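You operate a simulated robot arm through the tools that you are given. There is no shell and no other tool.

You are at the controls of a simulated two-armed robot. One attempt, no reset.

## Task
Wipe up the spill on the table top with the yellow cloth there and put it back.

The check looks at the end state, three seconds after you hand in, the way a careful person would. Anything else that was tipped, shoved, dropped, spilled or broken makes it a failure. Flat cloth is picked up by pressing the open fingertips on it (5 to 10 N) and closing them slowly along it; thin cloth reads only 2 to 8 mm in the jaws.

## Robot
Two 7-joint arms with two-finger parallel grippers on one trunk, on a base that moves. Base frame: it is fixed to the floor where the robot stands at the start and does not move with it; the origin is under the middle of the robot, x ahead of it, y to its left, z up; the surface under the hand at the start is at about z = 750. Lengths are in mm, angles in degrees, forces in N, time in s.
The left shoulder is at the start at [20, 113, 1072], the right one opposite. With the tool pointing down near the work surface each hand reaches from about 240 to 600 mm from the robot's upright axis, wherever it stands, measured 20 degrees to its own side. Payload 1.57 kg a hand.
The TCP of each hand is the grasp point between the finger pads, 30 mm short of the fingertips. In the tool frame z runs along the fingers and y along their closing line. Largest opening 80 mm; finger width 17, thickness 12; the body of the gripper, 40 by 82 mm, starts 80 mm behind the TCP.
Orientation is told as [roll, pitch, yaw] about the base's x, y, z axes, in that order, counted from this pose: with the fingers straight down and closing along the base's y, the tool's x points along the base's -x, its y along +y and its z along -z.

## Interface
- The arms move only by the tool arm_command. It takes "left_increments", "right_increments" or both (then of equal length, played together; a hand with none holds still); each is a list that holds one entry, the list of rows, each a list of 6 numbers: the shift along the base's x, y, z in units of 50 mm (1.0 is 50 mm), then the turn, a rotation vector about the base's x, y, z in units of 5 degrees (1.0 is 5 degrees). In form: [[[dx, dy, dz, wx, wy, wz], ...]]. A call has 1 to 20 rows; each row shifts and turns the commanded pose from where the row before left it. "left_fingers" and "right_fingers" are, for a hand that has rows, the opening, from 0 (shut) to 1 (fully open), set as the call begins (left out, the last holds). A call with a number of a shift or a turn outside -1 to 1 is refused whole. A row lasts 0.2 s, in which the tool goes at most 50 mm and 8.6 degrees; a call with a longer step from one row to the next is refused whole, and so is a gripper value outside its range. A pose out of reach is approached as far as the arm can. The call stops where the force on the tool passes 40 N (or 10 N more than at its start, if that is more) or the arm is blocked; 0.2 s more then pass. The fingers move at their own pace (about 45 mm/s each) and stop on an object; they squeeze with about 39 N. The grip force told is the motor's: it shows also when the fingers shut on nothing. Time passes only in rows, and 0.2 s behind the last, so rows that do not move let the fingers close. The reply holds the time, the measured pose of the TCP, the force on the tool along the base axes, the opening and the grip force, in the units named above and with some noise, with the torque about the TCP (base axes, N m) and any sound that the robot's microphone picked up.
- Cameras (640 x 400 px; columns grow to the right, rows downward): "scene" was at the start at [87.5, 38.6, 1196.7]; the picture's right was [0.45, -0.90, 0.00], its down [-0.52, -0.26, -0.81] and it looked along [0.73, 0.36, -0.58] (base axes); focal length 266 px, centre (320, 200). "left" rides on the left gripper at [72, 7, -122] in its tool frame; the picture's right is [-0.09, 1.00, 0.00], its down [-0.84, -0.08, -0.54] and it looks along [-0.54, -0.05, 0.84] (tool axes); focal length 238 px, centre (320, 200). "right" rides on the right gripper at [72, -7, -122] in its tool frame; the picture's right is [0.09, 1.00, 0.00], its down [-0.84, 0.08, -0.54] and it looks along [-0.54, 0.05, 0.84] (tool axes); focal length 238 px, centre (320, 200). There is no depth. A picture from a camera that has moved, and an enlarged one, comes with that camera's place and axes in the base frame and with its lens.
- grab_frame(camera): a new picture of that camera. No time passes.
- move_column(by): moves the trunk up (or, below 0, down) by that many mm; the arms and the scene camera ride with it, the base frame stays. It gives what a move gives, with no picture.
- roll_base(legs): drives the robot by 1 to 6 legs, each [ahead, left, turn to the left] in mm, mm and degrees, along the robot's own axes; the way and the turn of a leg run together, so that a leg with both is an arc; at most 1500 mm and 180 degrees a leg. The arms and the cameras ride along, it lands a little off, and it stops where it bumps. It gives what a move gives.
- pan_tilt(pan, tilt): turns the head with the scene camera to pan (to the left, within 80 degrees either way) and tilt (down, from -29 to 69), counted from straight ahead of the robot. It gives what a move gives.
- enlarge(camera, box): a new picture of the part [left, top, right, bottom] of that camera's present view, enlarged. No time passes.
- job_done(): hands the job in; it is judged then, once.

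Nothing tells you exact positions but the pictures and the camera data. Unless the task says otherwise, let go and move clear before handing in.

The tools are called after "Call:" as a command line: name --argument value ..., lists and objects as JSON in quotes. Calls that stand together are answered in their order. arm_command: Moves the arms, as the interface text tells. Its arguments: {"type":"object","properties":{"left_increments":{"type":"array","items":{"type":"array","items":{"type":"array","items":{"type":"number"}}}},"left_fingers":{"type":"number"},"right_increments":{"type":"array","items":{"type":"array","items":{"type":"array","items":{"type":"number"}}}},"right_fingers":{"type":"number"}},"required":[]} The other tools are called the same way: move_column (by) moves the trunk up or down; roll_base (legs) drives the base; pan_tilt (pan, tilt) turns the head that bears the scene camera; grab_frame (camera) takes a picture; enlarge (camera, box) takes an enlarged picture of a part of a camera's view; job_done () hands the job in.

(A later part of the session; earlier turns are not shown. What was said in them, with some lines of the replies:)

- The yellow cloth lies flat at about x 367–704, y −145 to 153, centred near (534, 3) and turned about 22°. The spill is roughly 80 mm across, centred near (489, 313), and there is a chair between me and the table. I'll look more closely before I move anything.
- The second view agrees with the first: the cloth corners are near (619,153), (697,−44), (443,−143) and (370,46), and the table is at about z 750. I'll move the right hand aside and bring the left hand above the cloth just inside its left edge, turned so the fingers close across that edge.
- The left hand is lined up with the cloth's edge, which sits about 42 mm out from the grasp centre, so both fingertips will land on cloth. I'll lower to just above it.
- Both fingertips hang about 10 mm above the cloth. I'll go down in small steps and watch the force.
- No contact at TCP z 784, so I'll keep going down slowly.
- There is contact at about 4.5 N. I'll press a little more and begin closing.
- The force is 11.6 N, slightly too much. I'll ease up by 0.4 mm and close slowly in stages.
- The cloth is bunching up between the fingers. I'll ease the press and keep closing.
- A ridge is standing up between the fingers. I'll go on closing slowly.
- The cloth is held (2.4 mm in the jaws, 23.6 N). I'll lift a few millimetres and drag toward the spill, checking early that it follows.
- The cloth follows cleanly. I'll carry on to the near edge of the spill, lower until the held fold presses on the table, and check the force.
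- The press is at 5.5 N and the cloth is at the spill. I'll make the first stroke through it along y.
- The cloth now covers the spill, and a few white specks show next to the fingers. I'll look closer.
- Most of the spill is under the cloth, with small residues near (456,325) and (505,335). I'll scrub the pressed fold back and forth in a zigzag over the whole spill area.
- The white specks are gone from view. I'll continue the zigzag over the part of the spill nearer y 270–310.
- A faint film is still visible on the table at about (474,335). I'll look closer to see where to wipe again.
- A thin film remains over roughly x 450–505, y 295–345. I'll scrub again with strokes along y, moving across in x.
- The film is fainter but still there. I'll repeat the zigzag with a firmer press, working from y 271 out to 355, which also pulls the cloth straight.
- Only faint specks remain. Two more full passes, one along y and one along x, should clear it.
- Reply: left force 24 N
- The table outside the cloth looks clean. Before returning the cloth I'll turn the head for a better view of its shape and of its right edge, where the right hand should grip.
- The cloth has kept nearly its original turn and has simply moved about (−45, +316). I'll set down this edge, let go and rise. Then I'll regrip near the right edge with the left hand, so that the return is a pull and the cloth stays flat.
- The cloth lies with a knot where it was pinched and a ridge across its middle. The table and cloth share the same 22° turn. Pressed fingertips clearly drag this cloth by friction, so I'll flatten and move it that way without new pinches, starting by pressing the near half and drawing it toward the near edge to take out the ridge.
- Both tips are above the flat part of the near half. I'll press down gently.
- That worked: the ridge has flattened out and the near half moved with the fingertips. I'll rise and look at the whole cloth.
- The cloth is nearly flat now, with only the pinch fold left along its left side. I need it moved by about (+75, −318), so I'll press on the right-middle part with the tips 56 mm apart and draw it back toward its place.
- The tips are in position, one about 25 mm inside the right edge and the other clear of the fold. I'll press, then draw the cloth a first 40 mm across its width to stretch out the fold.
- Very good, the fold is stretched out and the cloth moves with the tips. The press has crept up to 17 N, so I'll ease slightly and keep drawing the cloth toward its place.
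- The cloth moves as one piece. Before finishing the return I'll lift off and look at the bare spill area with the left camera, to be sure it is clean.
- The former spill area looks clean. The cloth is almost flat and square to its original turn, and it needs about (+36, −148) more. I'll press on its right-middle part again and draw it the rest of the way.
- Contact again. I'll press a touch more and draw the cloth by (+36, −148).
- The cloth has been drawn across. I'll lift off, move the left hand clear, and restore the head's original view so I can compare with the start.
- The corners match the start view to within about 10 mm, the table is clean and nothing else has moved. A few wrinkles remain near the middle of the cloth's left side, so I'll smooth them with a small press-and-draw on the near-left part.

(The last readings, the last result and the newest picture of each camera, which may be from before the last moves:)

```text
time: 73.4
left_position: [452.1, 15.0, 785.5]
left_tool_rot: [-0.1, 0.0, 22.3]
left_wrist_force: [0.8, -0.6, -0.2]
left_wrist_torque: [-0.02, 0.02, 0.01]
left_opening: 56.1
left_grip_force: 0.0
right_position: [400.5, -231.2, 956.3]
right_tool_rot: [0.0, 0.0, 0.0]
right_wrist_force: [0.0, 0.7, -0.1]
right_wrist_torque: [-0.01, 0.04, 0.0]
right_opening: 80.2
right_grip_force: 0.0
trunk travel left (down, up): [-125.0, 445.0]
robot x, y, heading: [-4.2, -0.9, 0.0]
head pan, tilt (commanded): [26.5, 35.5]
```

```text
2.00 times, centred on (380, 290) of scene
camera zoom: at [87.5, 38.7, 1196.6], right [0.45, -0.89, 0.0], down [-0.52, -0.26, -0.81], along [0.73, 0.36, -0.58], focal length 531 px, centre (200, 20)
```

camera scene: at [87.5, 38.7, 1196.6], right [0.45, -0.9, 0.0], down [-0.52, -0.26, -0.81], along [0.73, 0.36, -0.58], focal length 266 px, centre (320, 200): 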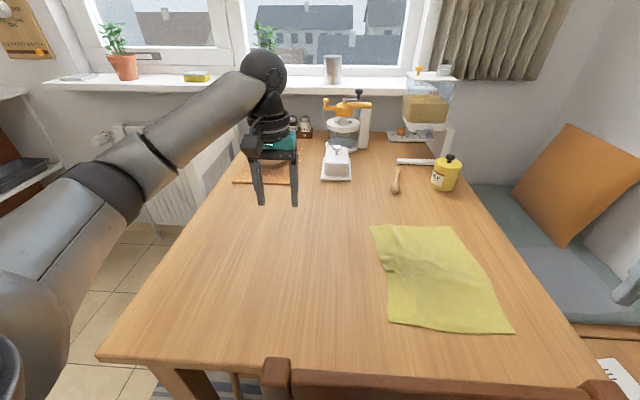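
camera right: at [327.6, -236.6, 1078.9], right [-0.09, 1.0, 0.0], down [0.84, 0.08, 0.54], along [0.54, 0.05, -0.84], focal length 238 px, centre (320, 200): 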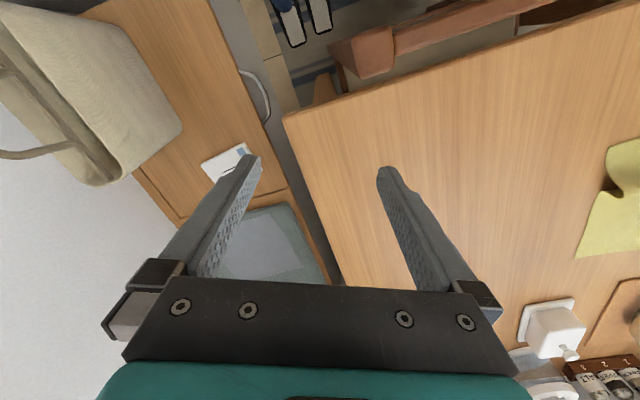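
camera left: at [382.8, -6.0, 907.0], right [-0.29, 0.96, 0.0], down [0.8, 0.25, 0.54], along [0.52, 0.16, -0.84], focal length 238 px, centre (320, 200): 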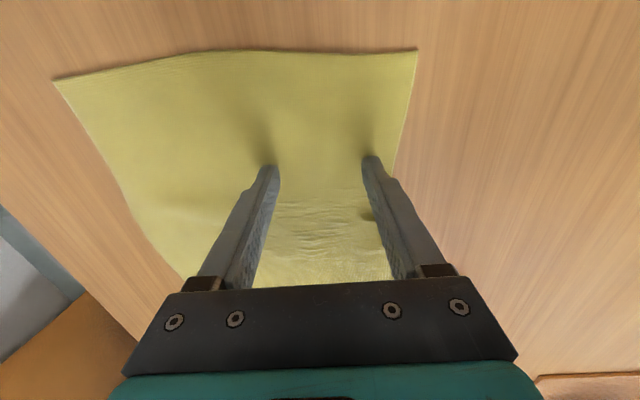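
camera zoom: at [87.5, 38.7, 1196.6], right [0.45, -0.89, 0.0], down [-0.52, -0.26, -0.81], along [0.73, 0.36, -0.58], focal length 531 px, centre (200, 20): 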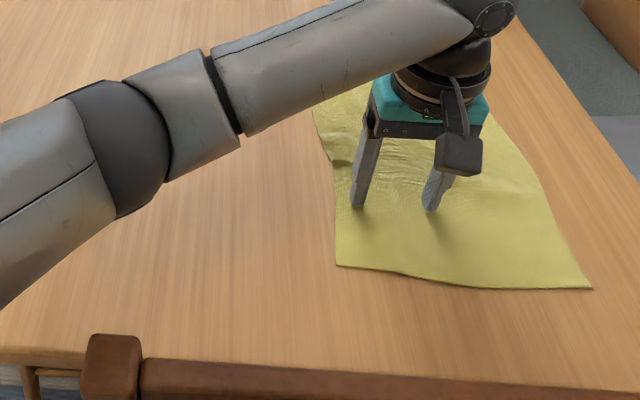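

The tips are over the near-left part, just on the near side of the wrinkles. I'll press and draw about 14 mm.

Call:
arm_command --left_increments '[[[0, 0, -0.04, 0, 0, 0], [0, 0, -0.03, 0, 0, 0], [0, 0, -0.02, 0, 0, 0], [0, 0, -0.012, 0, 0, 0], [0, 0, 0, 0, 0, 0]]]'

Call:
arm_command --left_increments '[[[-0.07, 0.025, 0, 0, 0, 0], [-0.07, 0.025, 0, 0, 0, 0], [-0.07, 0.025, 0, 0, 0, 0], [-0.07, 0.025, 0, 0, 0, 0], [0, 0, 0, 0, 0, 0]]]'

Call:
grab_frame --camera "left"

Call:
enlarge --camera "scene" --box '[220, 190, 540, 390]'

```text
time: 74.6
left_position: [452.5, 13.2, 781.8]
left_tool_rot: [-0.1, -0.2, 22.3]
left_wrist_force: [0.3, -0.6, 9.3]
left_wrist_torque: [0.22, 0.11, 0.04]
left_opening: 56.0
left_grip_force: 0.0
right_position: [399.3, -230.3, 955.5]
right_tool_rot: [0.0, 0.0, 0.0]
right_wrist_force: [0.6, 0.4, 0.6]
right_wrist_torque: [0.02, 0.0, 0.03]
right_opening: 80.0
right_grip_force: 0.0
trunk travel left (down, up): [-125.0, 445.0]
robot x, y, heading: [0.3, -0.5, -0.2]
head pan, tilt (commanded): [26.5, 35.5]
```

```text
time: 75.8
left_position: [437.8, 19.0, 781.2]
left_tool_rot: [-0.1, 0.0, 22.3]
left_wrist_force: [4.7, -1.5, 15.1]
left_wrist_torque: [0.31, 0.03, -0.09]
left_opening: 54.2
left_grip_force: 0.0
right_position: [399.2, -231.5, 957.1]
right_tool_rot: [0.0, 0.1, -0.1]
right_wrist_force: [0.4, -0.1, 0.0]
right_wrist_torque: [0.02, 0.0, 0.02]
right_opening: 80.1
right_grip_force: 0.0
trunk travel left (down, up): [-125.0, 445.0]
robot x, y, heading: [2.0, -1.2, 0.1]
head pan, tilt (commanded): [26.5, 35.5]
```

```text
taken
camera left: at [368.6, -1.4, 902.9], right [-0.29, 0.96, 0.0], down [0.8, 0.25, 0.54], along [0.52, 0.16, -0.84], focal length 238 px, centre (320, 200)
```

left: 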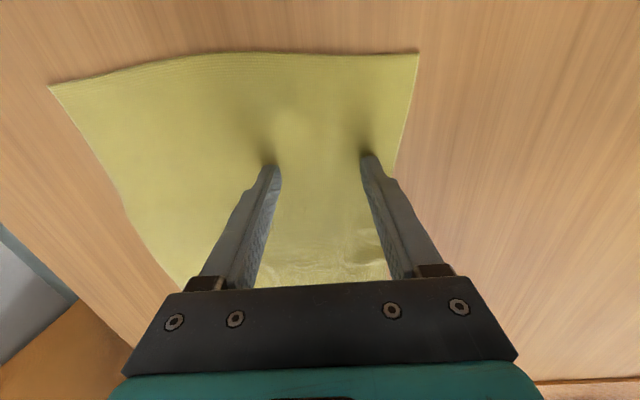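

```text
2.00 times, centred on (380, 290) of scene
camera zoom: at [87.0, 38.4, 1196.7], right [0.45, -0.89, 0.0], down [-0.52, -0.26, -0.81], along [0.73, 0.36, -0.58], focal length 531 px, centre (200, 20)
```

zoom: 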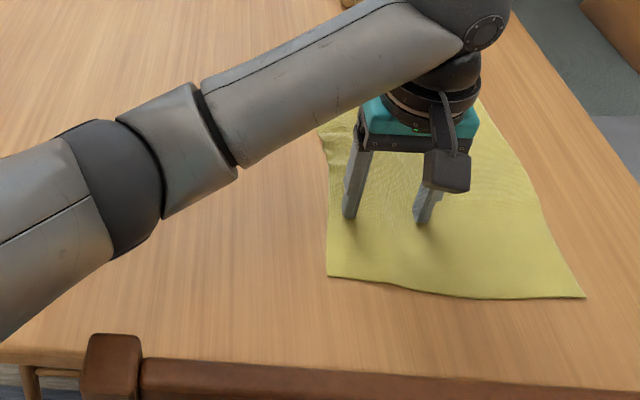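

Smoother now. I'll lift off, clear the view and check the whole cloth.

Call:
arm_command --left_increments '[[[0, 0, 0.2, 0, 0, 0], [0, 0, 0.6, 0, 0, 0], [0, 0.3, 0.8, 0, 0, 0], [0, 0.8, 0.5, 0, 0, 0], [0, 0.9, 0.2, 0, 0, 0], [0, 0.9, 0.1, 0, 0, 0], [0, 0.9, 0, 0, 0, 0], [0, 0.9, 0, 0, 0, 0], [0, 0.9, 0, 0, 0, 0], [0, 0, 0, 0, 0, 0]]]'

Call:
enlarge --camera "scene" --box '[220, 190, 540, 390]'

Call:
grab_frame --camera "left"

```text
time: 78.0
left_position: [438.9, 297.6, 900.8]
left_tool_rot: [0.1, 0.1, 22.3]
left_wrist_force: [-0.1, 0.0, 0.4]
left_wrist_torque: [0.02, -0.02, 0.01]
left_opening: 56.3
left_grip_force: 0.0
right_position: [400.2, -230.1, 957.3]
right_tool_rot: [0.0, 0.0, -0.1]
right_wrist_force: [1.0, -0.2, -0.6]
right_wrist_torque: [0.0, 0.0, -0.05]
right_opening: 80.0
right_grip_force: 0.0
trunk travel left (down, up): [-125.0, 445.0]
robot x, y, heading: [-0.3, 0.2, -0.3]
head pan, tilt (commanded): [26.5, 35.5]
```

```text
2.00 times, centred on (380, 290) of scene
camera zoom: at [87.4, 38.7, 1196.6], right [0.45, -0.9, 0.0], down [-0.52, -0.26, -0.81], along [0.73, 0.36, -0.58], focal length 531 px, centre (200, 20)
```

zoom: 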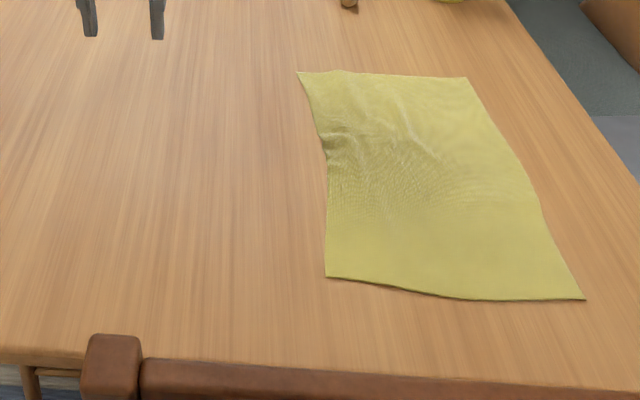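

```text
taken
camera left: at [368.9, 278.3, 1022.3], right [-0.29, 0.96, 0.0], down [0.8, 0.25, 0.54], along [0.52, 0.16, -0.84], focal length 238 px, centre (320, 200)
```

left: 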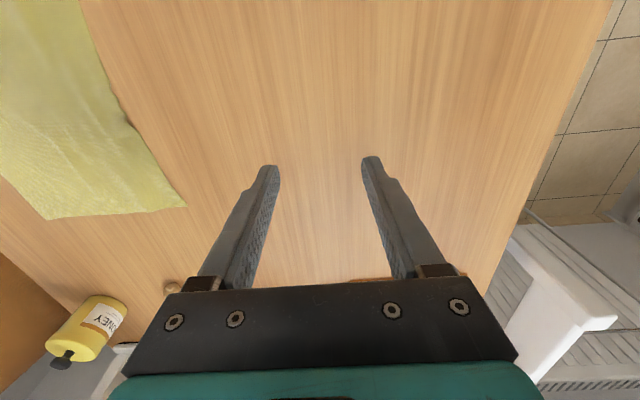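

The cloth is now nearly smooth and sits only about 8–15 mm nearer to me than at the start. One last small press-and-draw on the far half, about 13 mm away from me, will correct that and take out the last wrinkles.

Call:
arm_command --left_increments '[[[0.2886, -0.743, -0.1, 0, 0, 0], [0.2886, -0.743, -0.1, 0, 0, 0], [0.2886, -0.743, -0.1, 0, 0, 0], [0.2886, -0.743, -0.1, 0, 0, 0], [0.2886, -0.743, -0.1, 0, 0, 0], [0.2886, -0.743, -0.1, 0, 0, 0], [0.2886, -0.743, -0.1, 0, 0, 0], [0, 0, -0.5, 0, 0, 0], [0, 0, -0.5, 0, 0, 0], [0, 0, -0.35, 0, 0, 0], [0, 0, -0.2, 0, 0, 0], [0, 0, 0, 0, 0, 0]]]'

Call:
grab_frame --camera "left"

```text
time: 80.6
left_position: [539.0, 39.0, 787.3]
left_tool_rot: [0.0, 0.0, 22.3]
left_wrist_force: [0.1, 0.6, 0.3]
left_wrist_torque: [0.02, 0.0, 0.0]
left_opening: 56.1
left_grip_force: 0.2
right_position: [399.9, -231.3, 955.7]
right_tool_rot: [-0.1, 0.0, -0.1]
right_wrist_force: [0.0, 0.1, 0.1]
right_wrist_torque: [0.01, 0.01, 0.0]
right_opening: 80.0
right_grip_force: 0.0
trunk travel left (down, up): [-125.0, 445.0]
robot x, y, heading: [-2.3, 1.3, 0.0]
head pan, tilt (commanded): [26.5, 35.5]
```

```text
taken
camera left: at [469.3, 19.4, 909.4], right [-0.29, 0.96, 0.0], down [0.8, 0.25, 0.54], along [0.52, 0.16, -0.84], focal length 238 px, centre (320, 200)
```

left: 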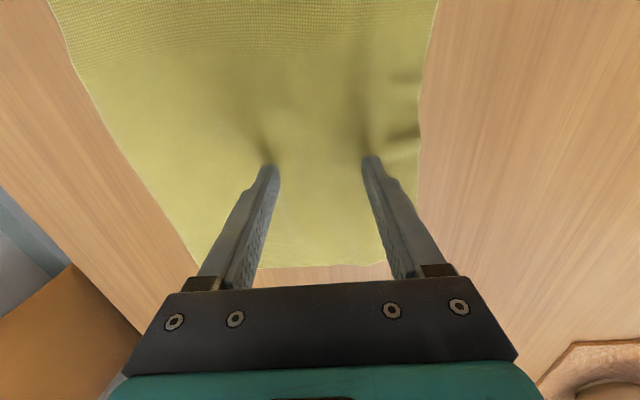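

Call:
arm_command --left_increments '[[[0, 0, -0.05, 0, 0, 0], [0, 0, -0.04, 0, 0, 0], [0, 0, -0.03, 0, 0, 0], [0, 0, -0.014, 0, 0, 0], [0, 0, 0, 0, 0, 0]]]'

```text
time: 81.8
left_position: [539.1, 39.3, 781.7]
left_tool_rot: [-0.1, -0.1, 22.3]
left_wrist_force: [-0.2, -0.5, 2.4]
left_wrist_torque: [0.01, 0.02, -0.01]
left_opening: 56.3
left_grip_force: 0.1
right_position: [400.0, -230.4, 956.7]
right_tool_rot: [0.0, 0.0, 0.0]
right_wrist_force: [-0.6, -0.9, -0.1]
right_wrist_torque: [0.0, -0.02, 0.01]
right_opening: 80.0
right_grip_force: 0.1
trunk travel left (down, up): [-125.0, 445.0]
robot x, y, heading: [1.7, -1.6, 0.1]
head pan, tilt (commanded): [26.5, 35.5]
```

Call:
arm_command --left_increments '[[[0, 0, -0.014, 0, 0, 0], [0, 0, 0, 0, 0, 0], [0.065, 0.0265, 0, 0, 0, 0], [0.065, 0.0265, 0, 0, 0, 0], [0.065, 0.0265, 0, 0, 0, 0], [0.065, 0.0265, 0, 0, 0, 0], [0, 0, 0, 0, 0, 0]]]'

Call:
arm_command --left_increments '[[[0, 0, 0.2, 0, 0, 0], [0, 0, 0.6, 0, 0, 0], [-0.1, 0.3, 0.8, 0, 0, 0], [-0.2, 0.8, 0.5, 0, 0, 0], [-0.3, 0.9, 0.2, 0, 0, 0], [-0.3, 0.9, 0.2, 0, 0, 0], [-0.3, 0.9, 0.2, 0, 0, 0], [-0.3, 0.9, 0.2, 0, 0, 0], [-0.3, 0.9, 0.2, 0, 0, 0], [-0.2, 0.8, 0.2, 0, 0, 0], [0, 0, 0, 0, 0, 0]]]'

Call:
grab_frame --camera "scene"

Call:
enlarge --camera "scene" --box '[220, 190, 540, 390]'

Call:
grab_frame --camera "left"

```text
time: 83.4
left_position: [550.9, 43.5, 781.0]
left_tool_rot: [-0.1, -0.1, 22.3]
left_wrist_force: [-4.7, -2.2, 11.9]
left_wrist_torque: [0.06, 0.2, 0.06]
left_opening: 56.1
left_grip_force: 0.0
right_position: [397.8, -231.2, 957.3]
right_tool_rot: [0.0, -0.2, -0.2]
right_wrist_force: [-0.1, 0.2, 0.3]
right_wrist_torque: [-0.01, -0.01, 0.04]
right_opening: 79.8
right_grip_force: 0.3
trunk travel left (down, up): [-125.0, 445.0]
robot x, y, heading: [-3.0, 3.4, 0.2]
head pan, tilt (commanded): [26.5, 35.5]
```

```text
time: 85.8
left_position: [451.8, 364.1, 946.4]
left_tool_rot: [0.0, 0.0, 22.3]
left_wrist_force: [0.6, -1.2, 0.3]
left_wrist_torque: [0.01, -0.03, 0.0]
left_opening: 55.9
left_grip_force: 0.1
right_position: [400.0, -230.5, 956.0]
right_tool_rot: [0.0, -0.1, 0.0]
right_wrist_force: [-0.2, 0.2, 0.1]
right_wrist_torque: [-0.02, -0.04, -0.01]
right_opening: 80.0
right_grip_force: 0.0
trunk travel left (down, up): [-125.0, 445.0]
robot x, y, heading: [2.7, 2.6, -0.0]
head pan, tilt (commanded): [26.5, 35.5]
```

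```text
taken
camera scene: at [87.5, 38.7, 1196.6], right [0.45, -0.9, 0.0], down [-0.52, -0.26, -0.81], along [0.73, 0.36, -0.58], focal length 266 px, centre (320, 200)
```

scene: 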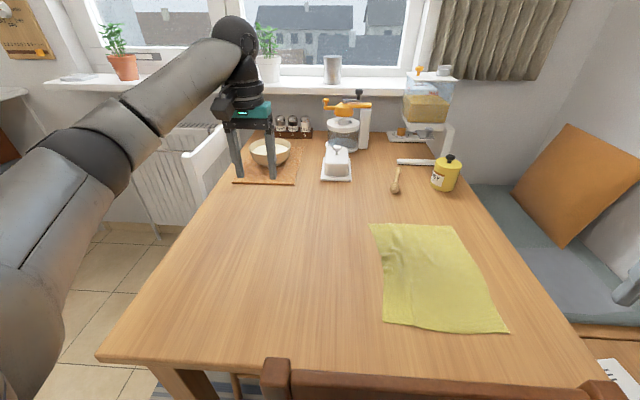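

```text
2.00 times, centred on (380, 290) of scene
camera zoom: at [87.5, 38.7, 1196.6], right [0.45, -0.9, 0.0], down [-0.52, -0.26, -0.81], along [0.73, 0.36, -0.58], focal length 531 px, centre (200, 20)
```

zoom: 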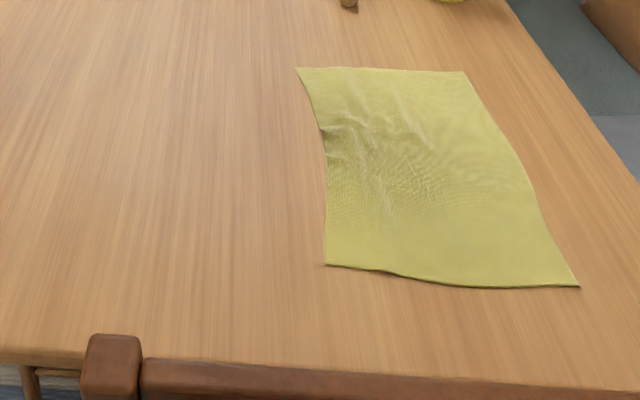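

```text
taken
camera left: at [383.4, 344.9, 1067.5], right [-0.29, 0.96, 0.0], down [0.8, 0.25, 0.54], along [0.52, 0.16, -0.84], focal length 238 px, centre (320, 200)
```

left: 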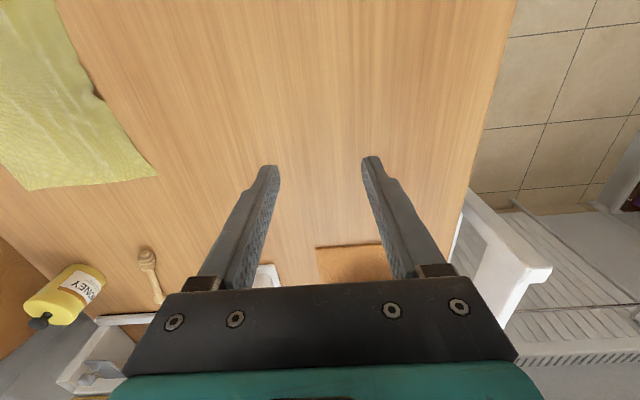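

The cloth's corners now match the start to within about 5 mm, and it lies flat. One last close look at the former spill spot before I hand in.

Call:
enlarge --camera "scene" --box '[250, 205, 340, 265]'

Call:
enlarge --camera "left" --box '[160, 40, 420, 220]'

```text
6.67 times, centred on (295, 235) of scene
camera zoom: at [87.5, 38.7, 1196.6], right [0.45, -0.9, 0.0], down [-0.52, -0.26, -0.81], along [0.73, 0.36, -0.58], focal length 1770 px, centre (487, -33)
```

zoom: 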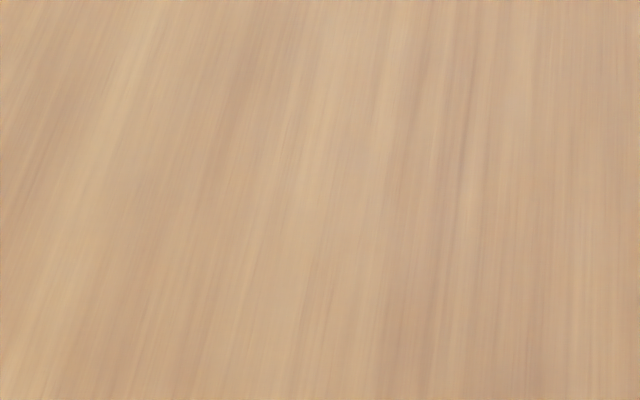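

```text
2.22 times, centred on (290, 130) of left
camera zoom: at [383.4, 344.9, 1067.5], right [-0.29, 0.96, 0.0], down [0.8, 0.25, 0.54], along [0.52, 0.16, -0.84], focal length 530 px, centre (387, 356)
```

zoom: 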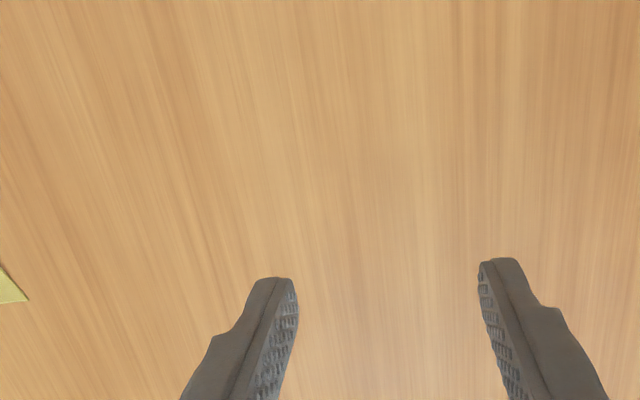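

The spot where the spill was shows only clean wood, the cloth lies flat in its original place, both hands are empty and clear, and nothing else has moved. I'm handing in.

Call:
job_done

```text
The job is handed in.
```

The spill is wiped up and the yellow cloth is back in its place. In the last close-up pictures, the spot where the spill was shows only bare wood.

- **Cloth:** it lies flat again, with its corners within about 5 mm of where they started. A few faint wrinkles remain near the middle of its left side.
- **Everything else:** nothing else on the table looks moved compared with the first picture. Both hands are empty and raised clear.

The wiping took several passes because a thin film stayed behind after the first ones. The job is handed in, and I don't have the result of the check.
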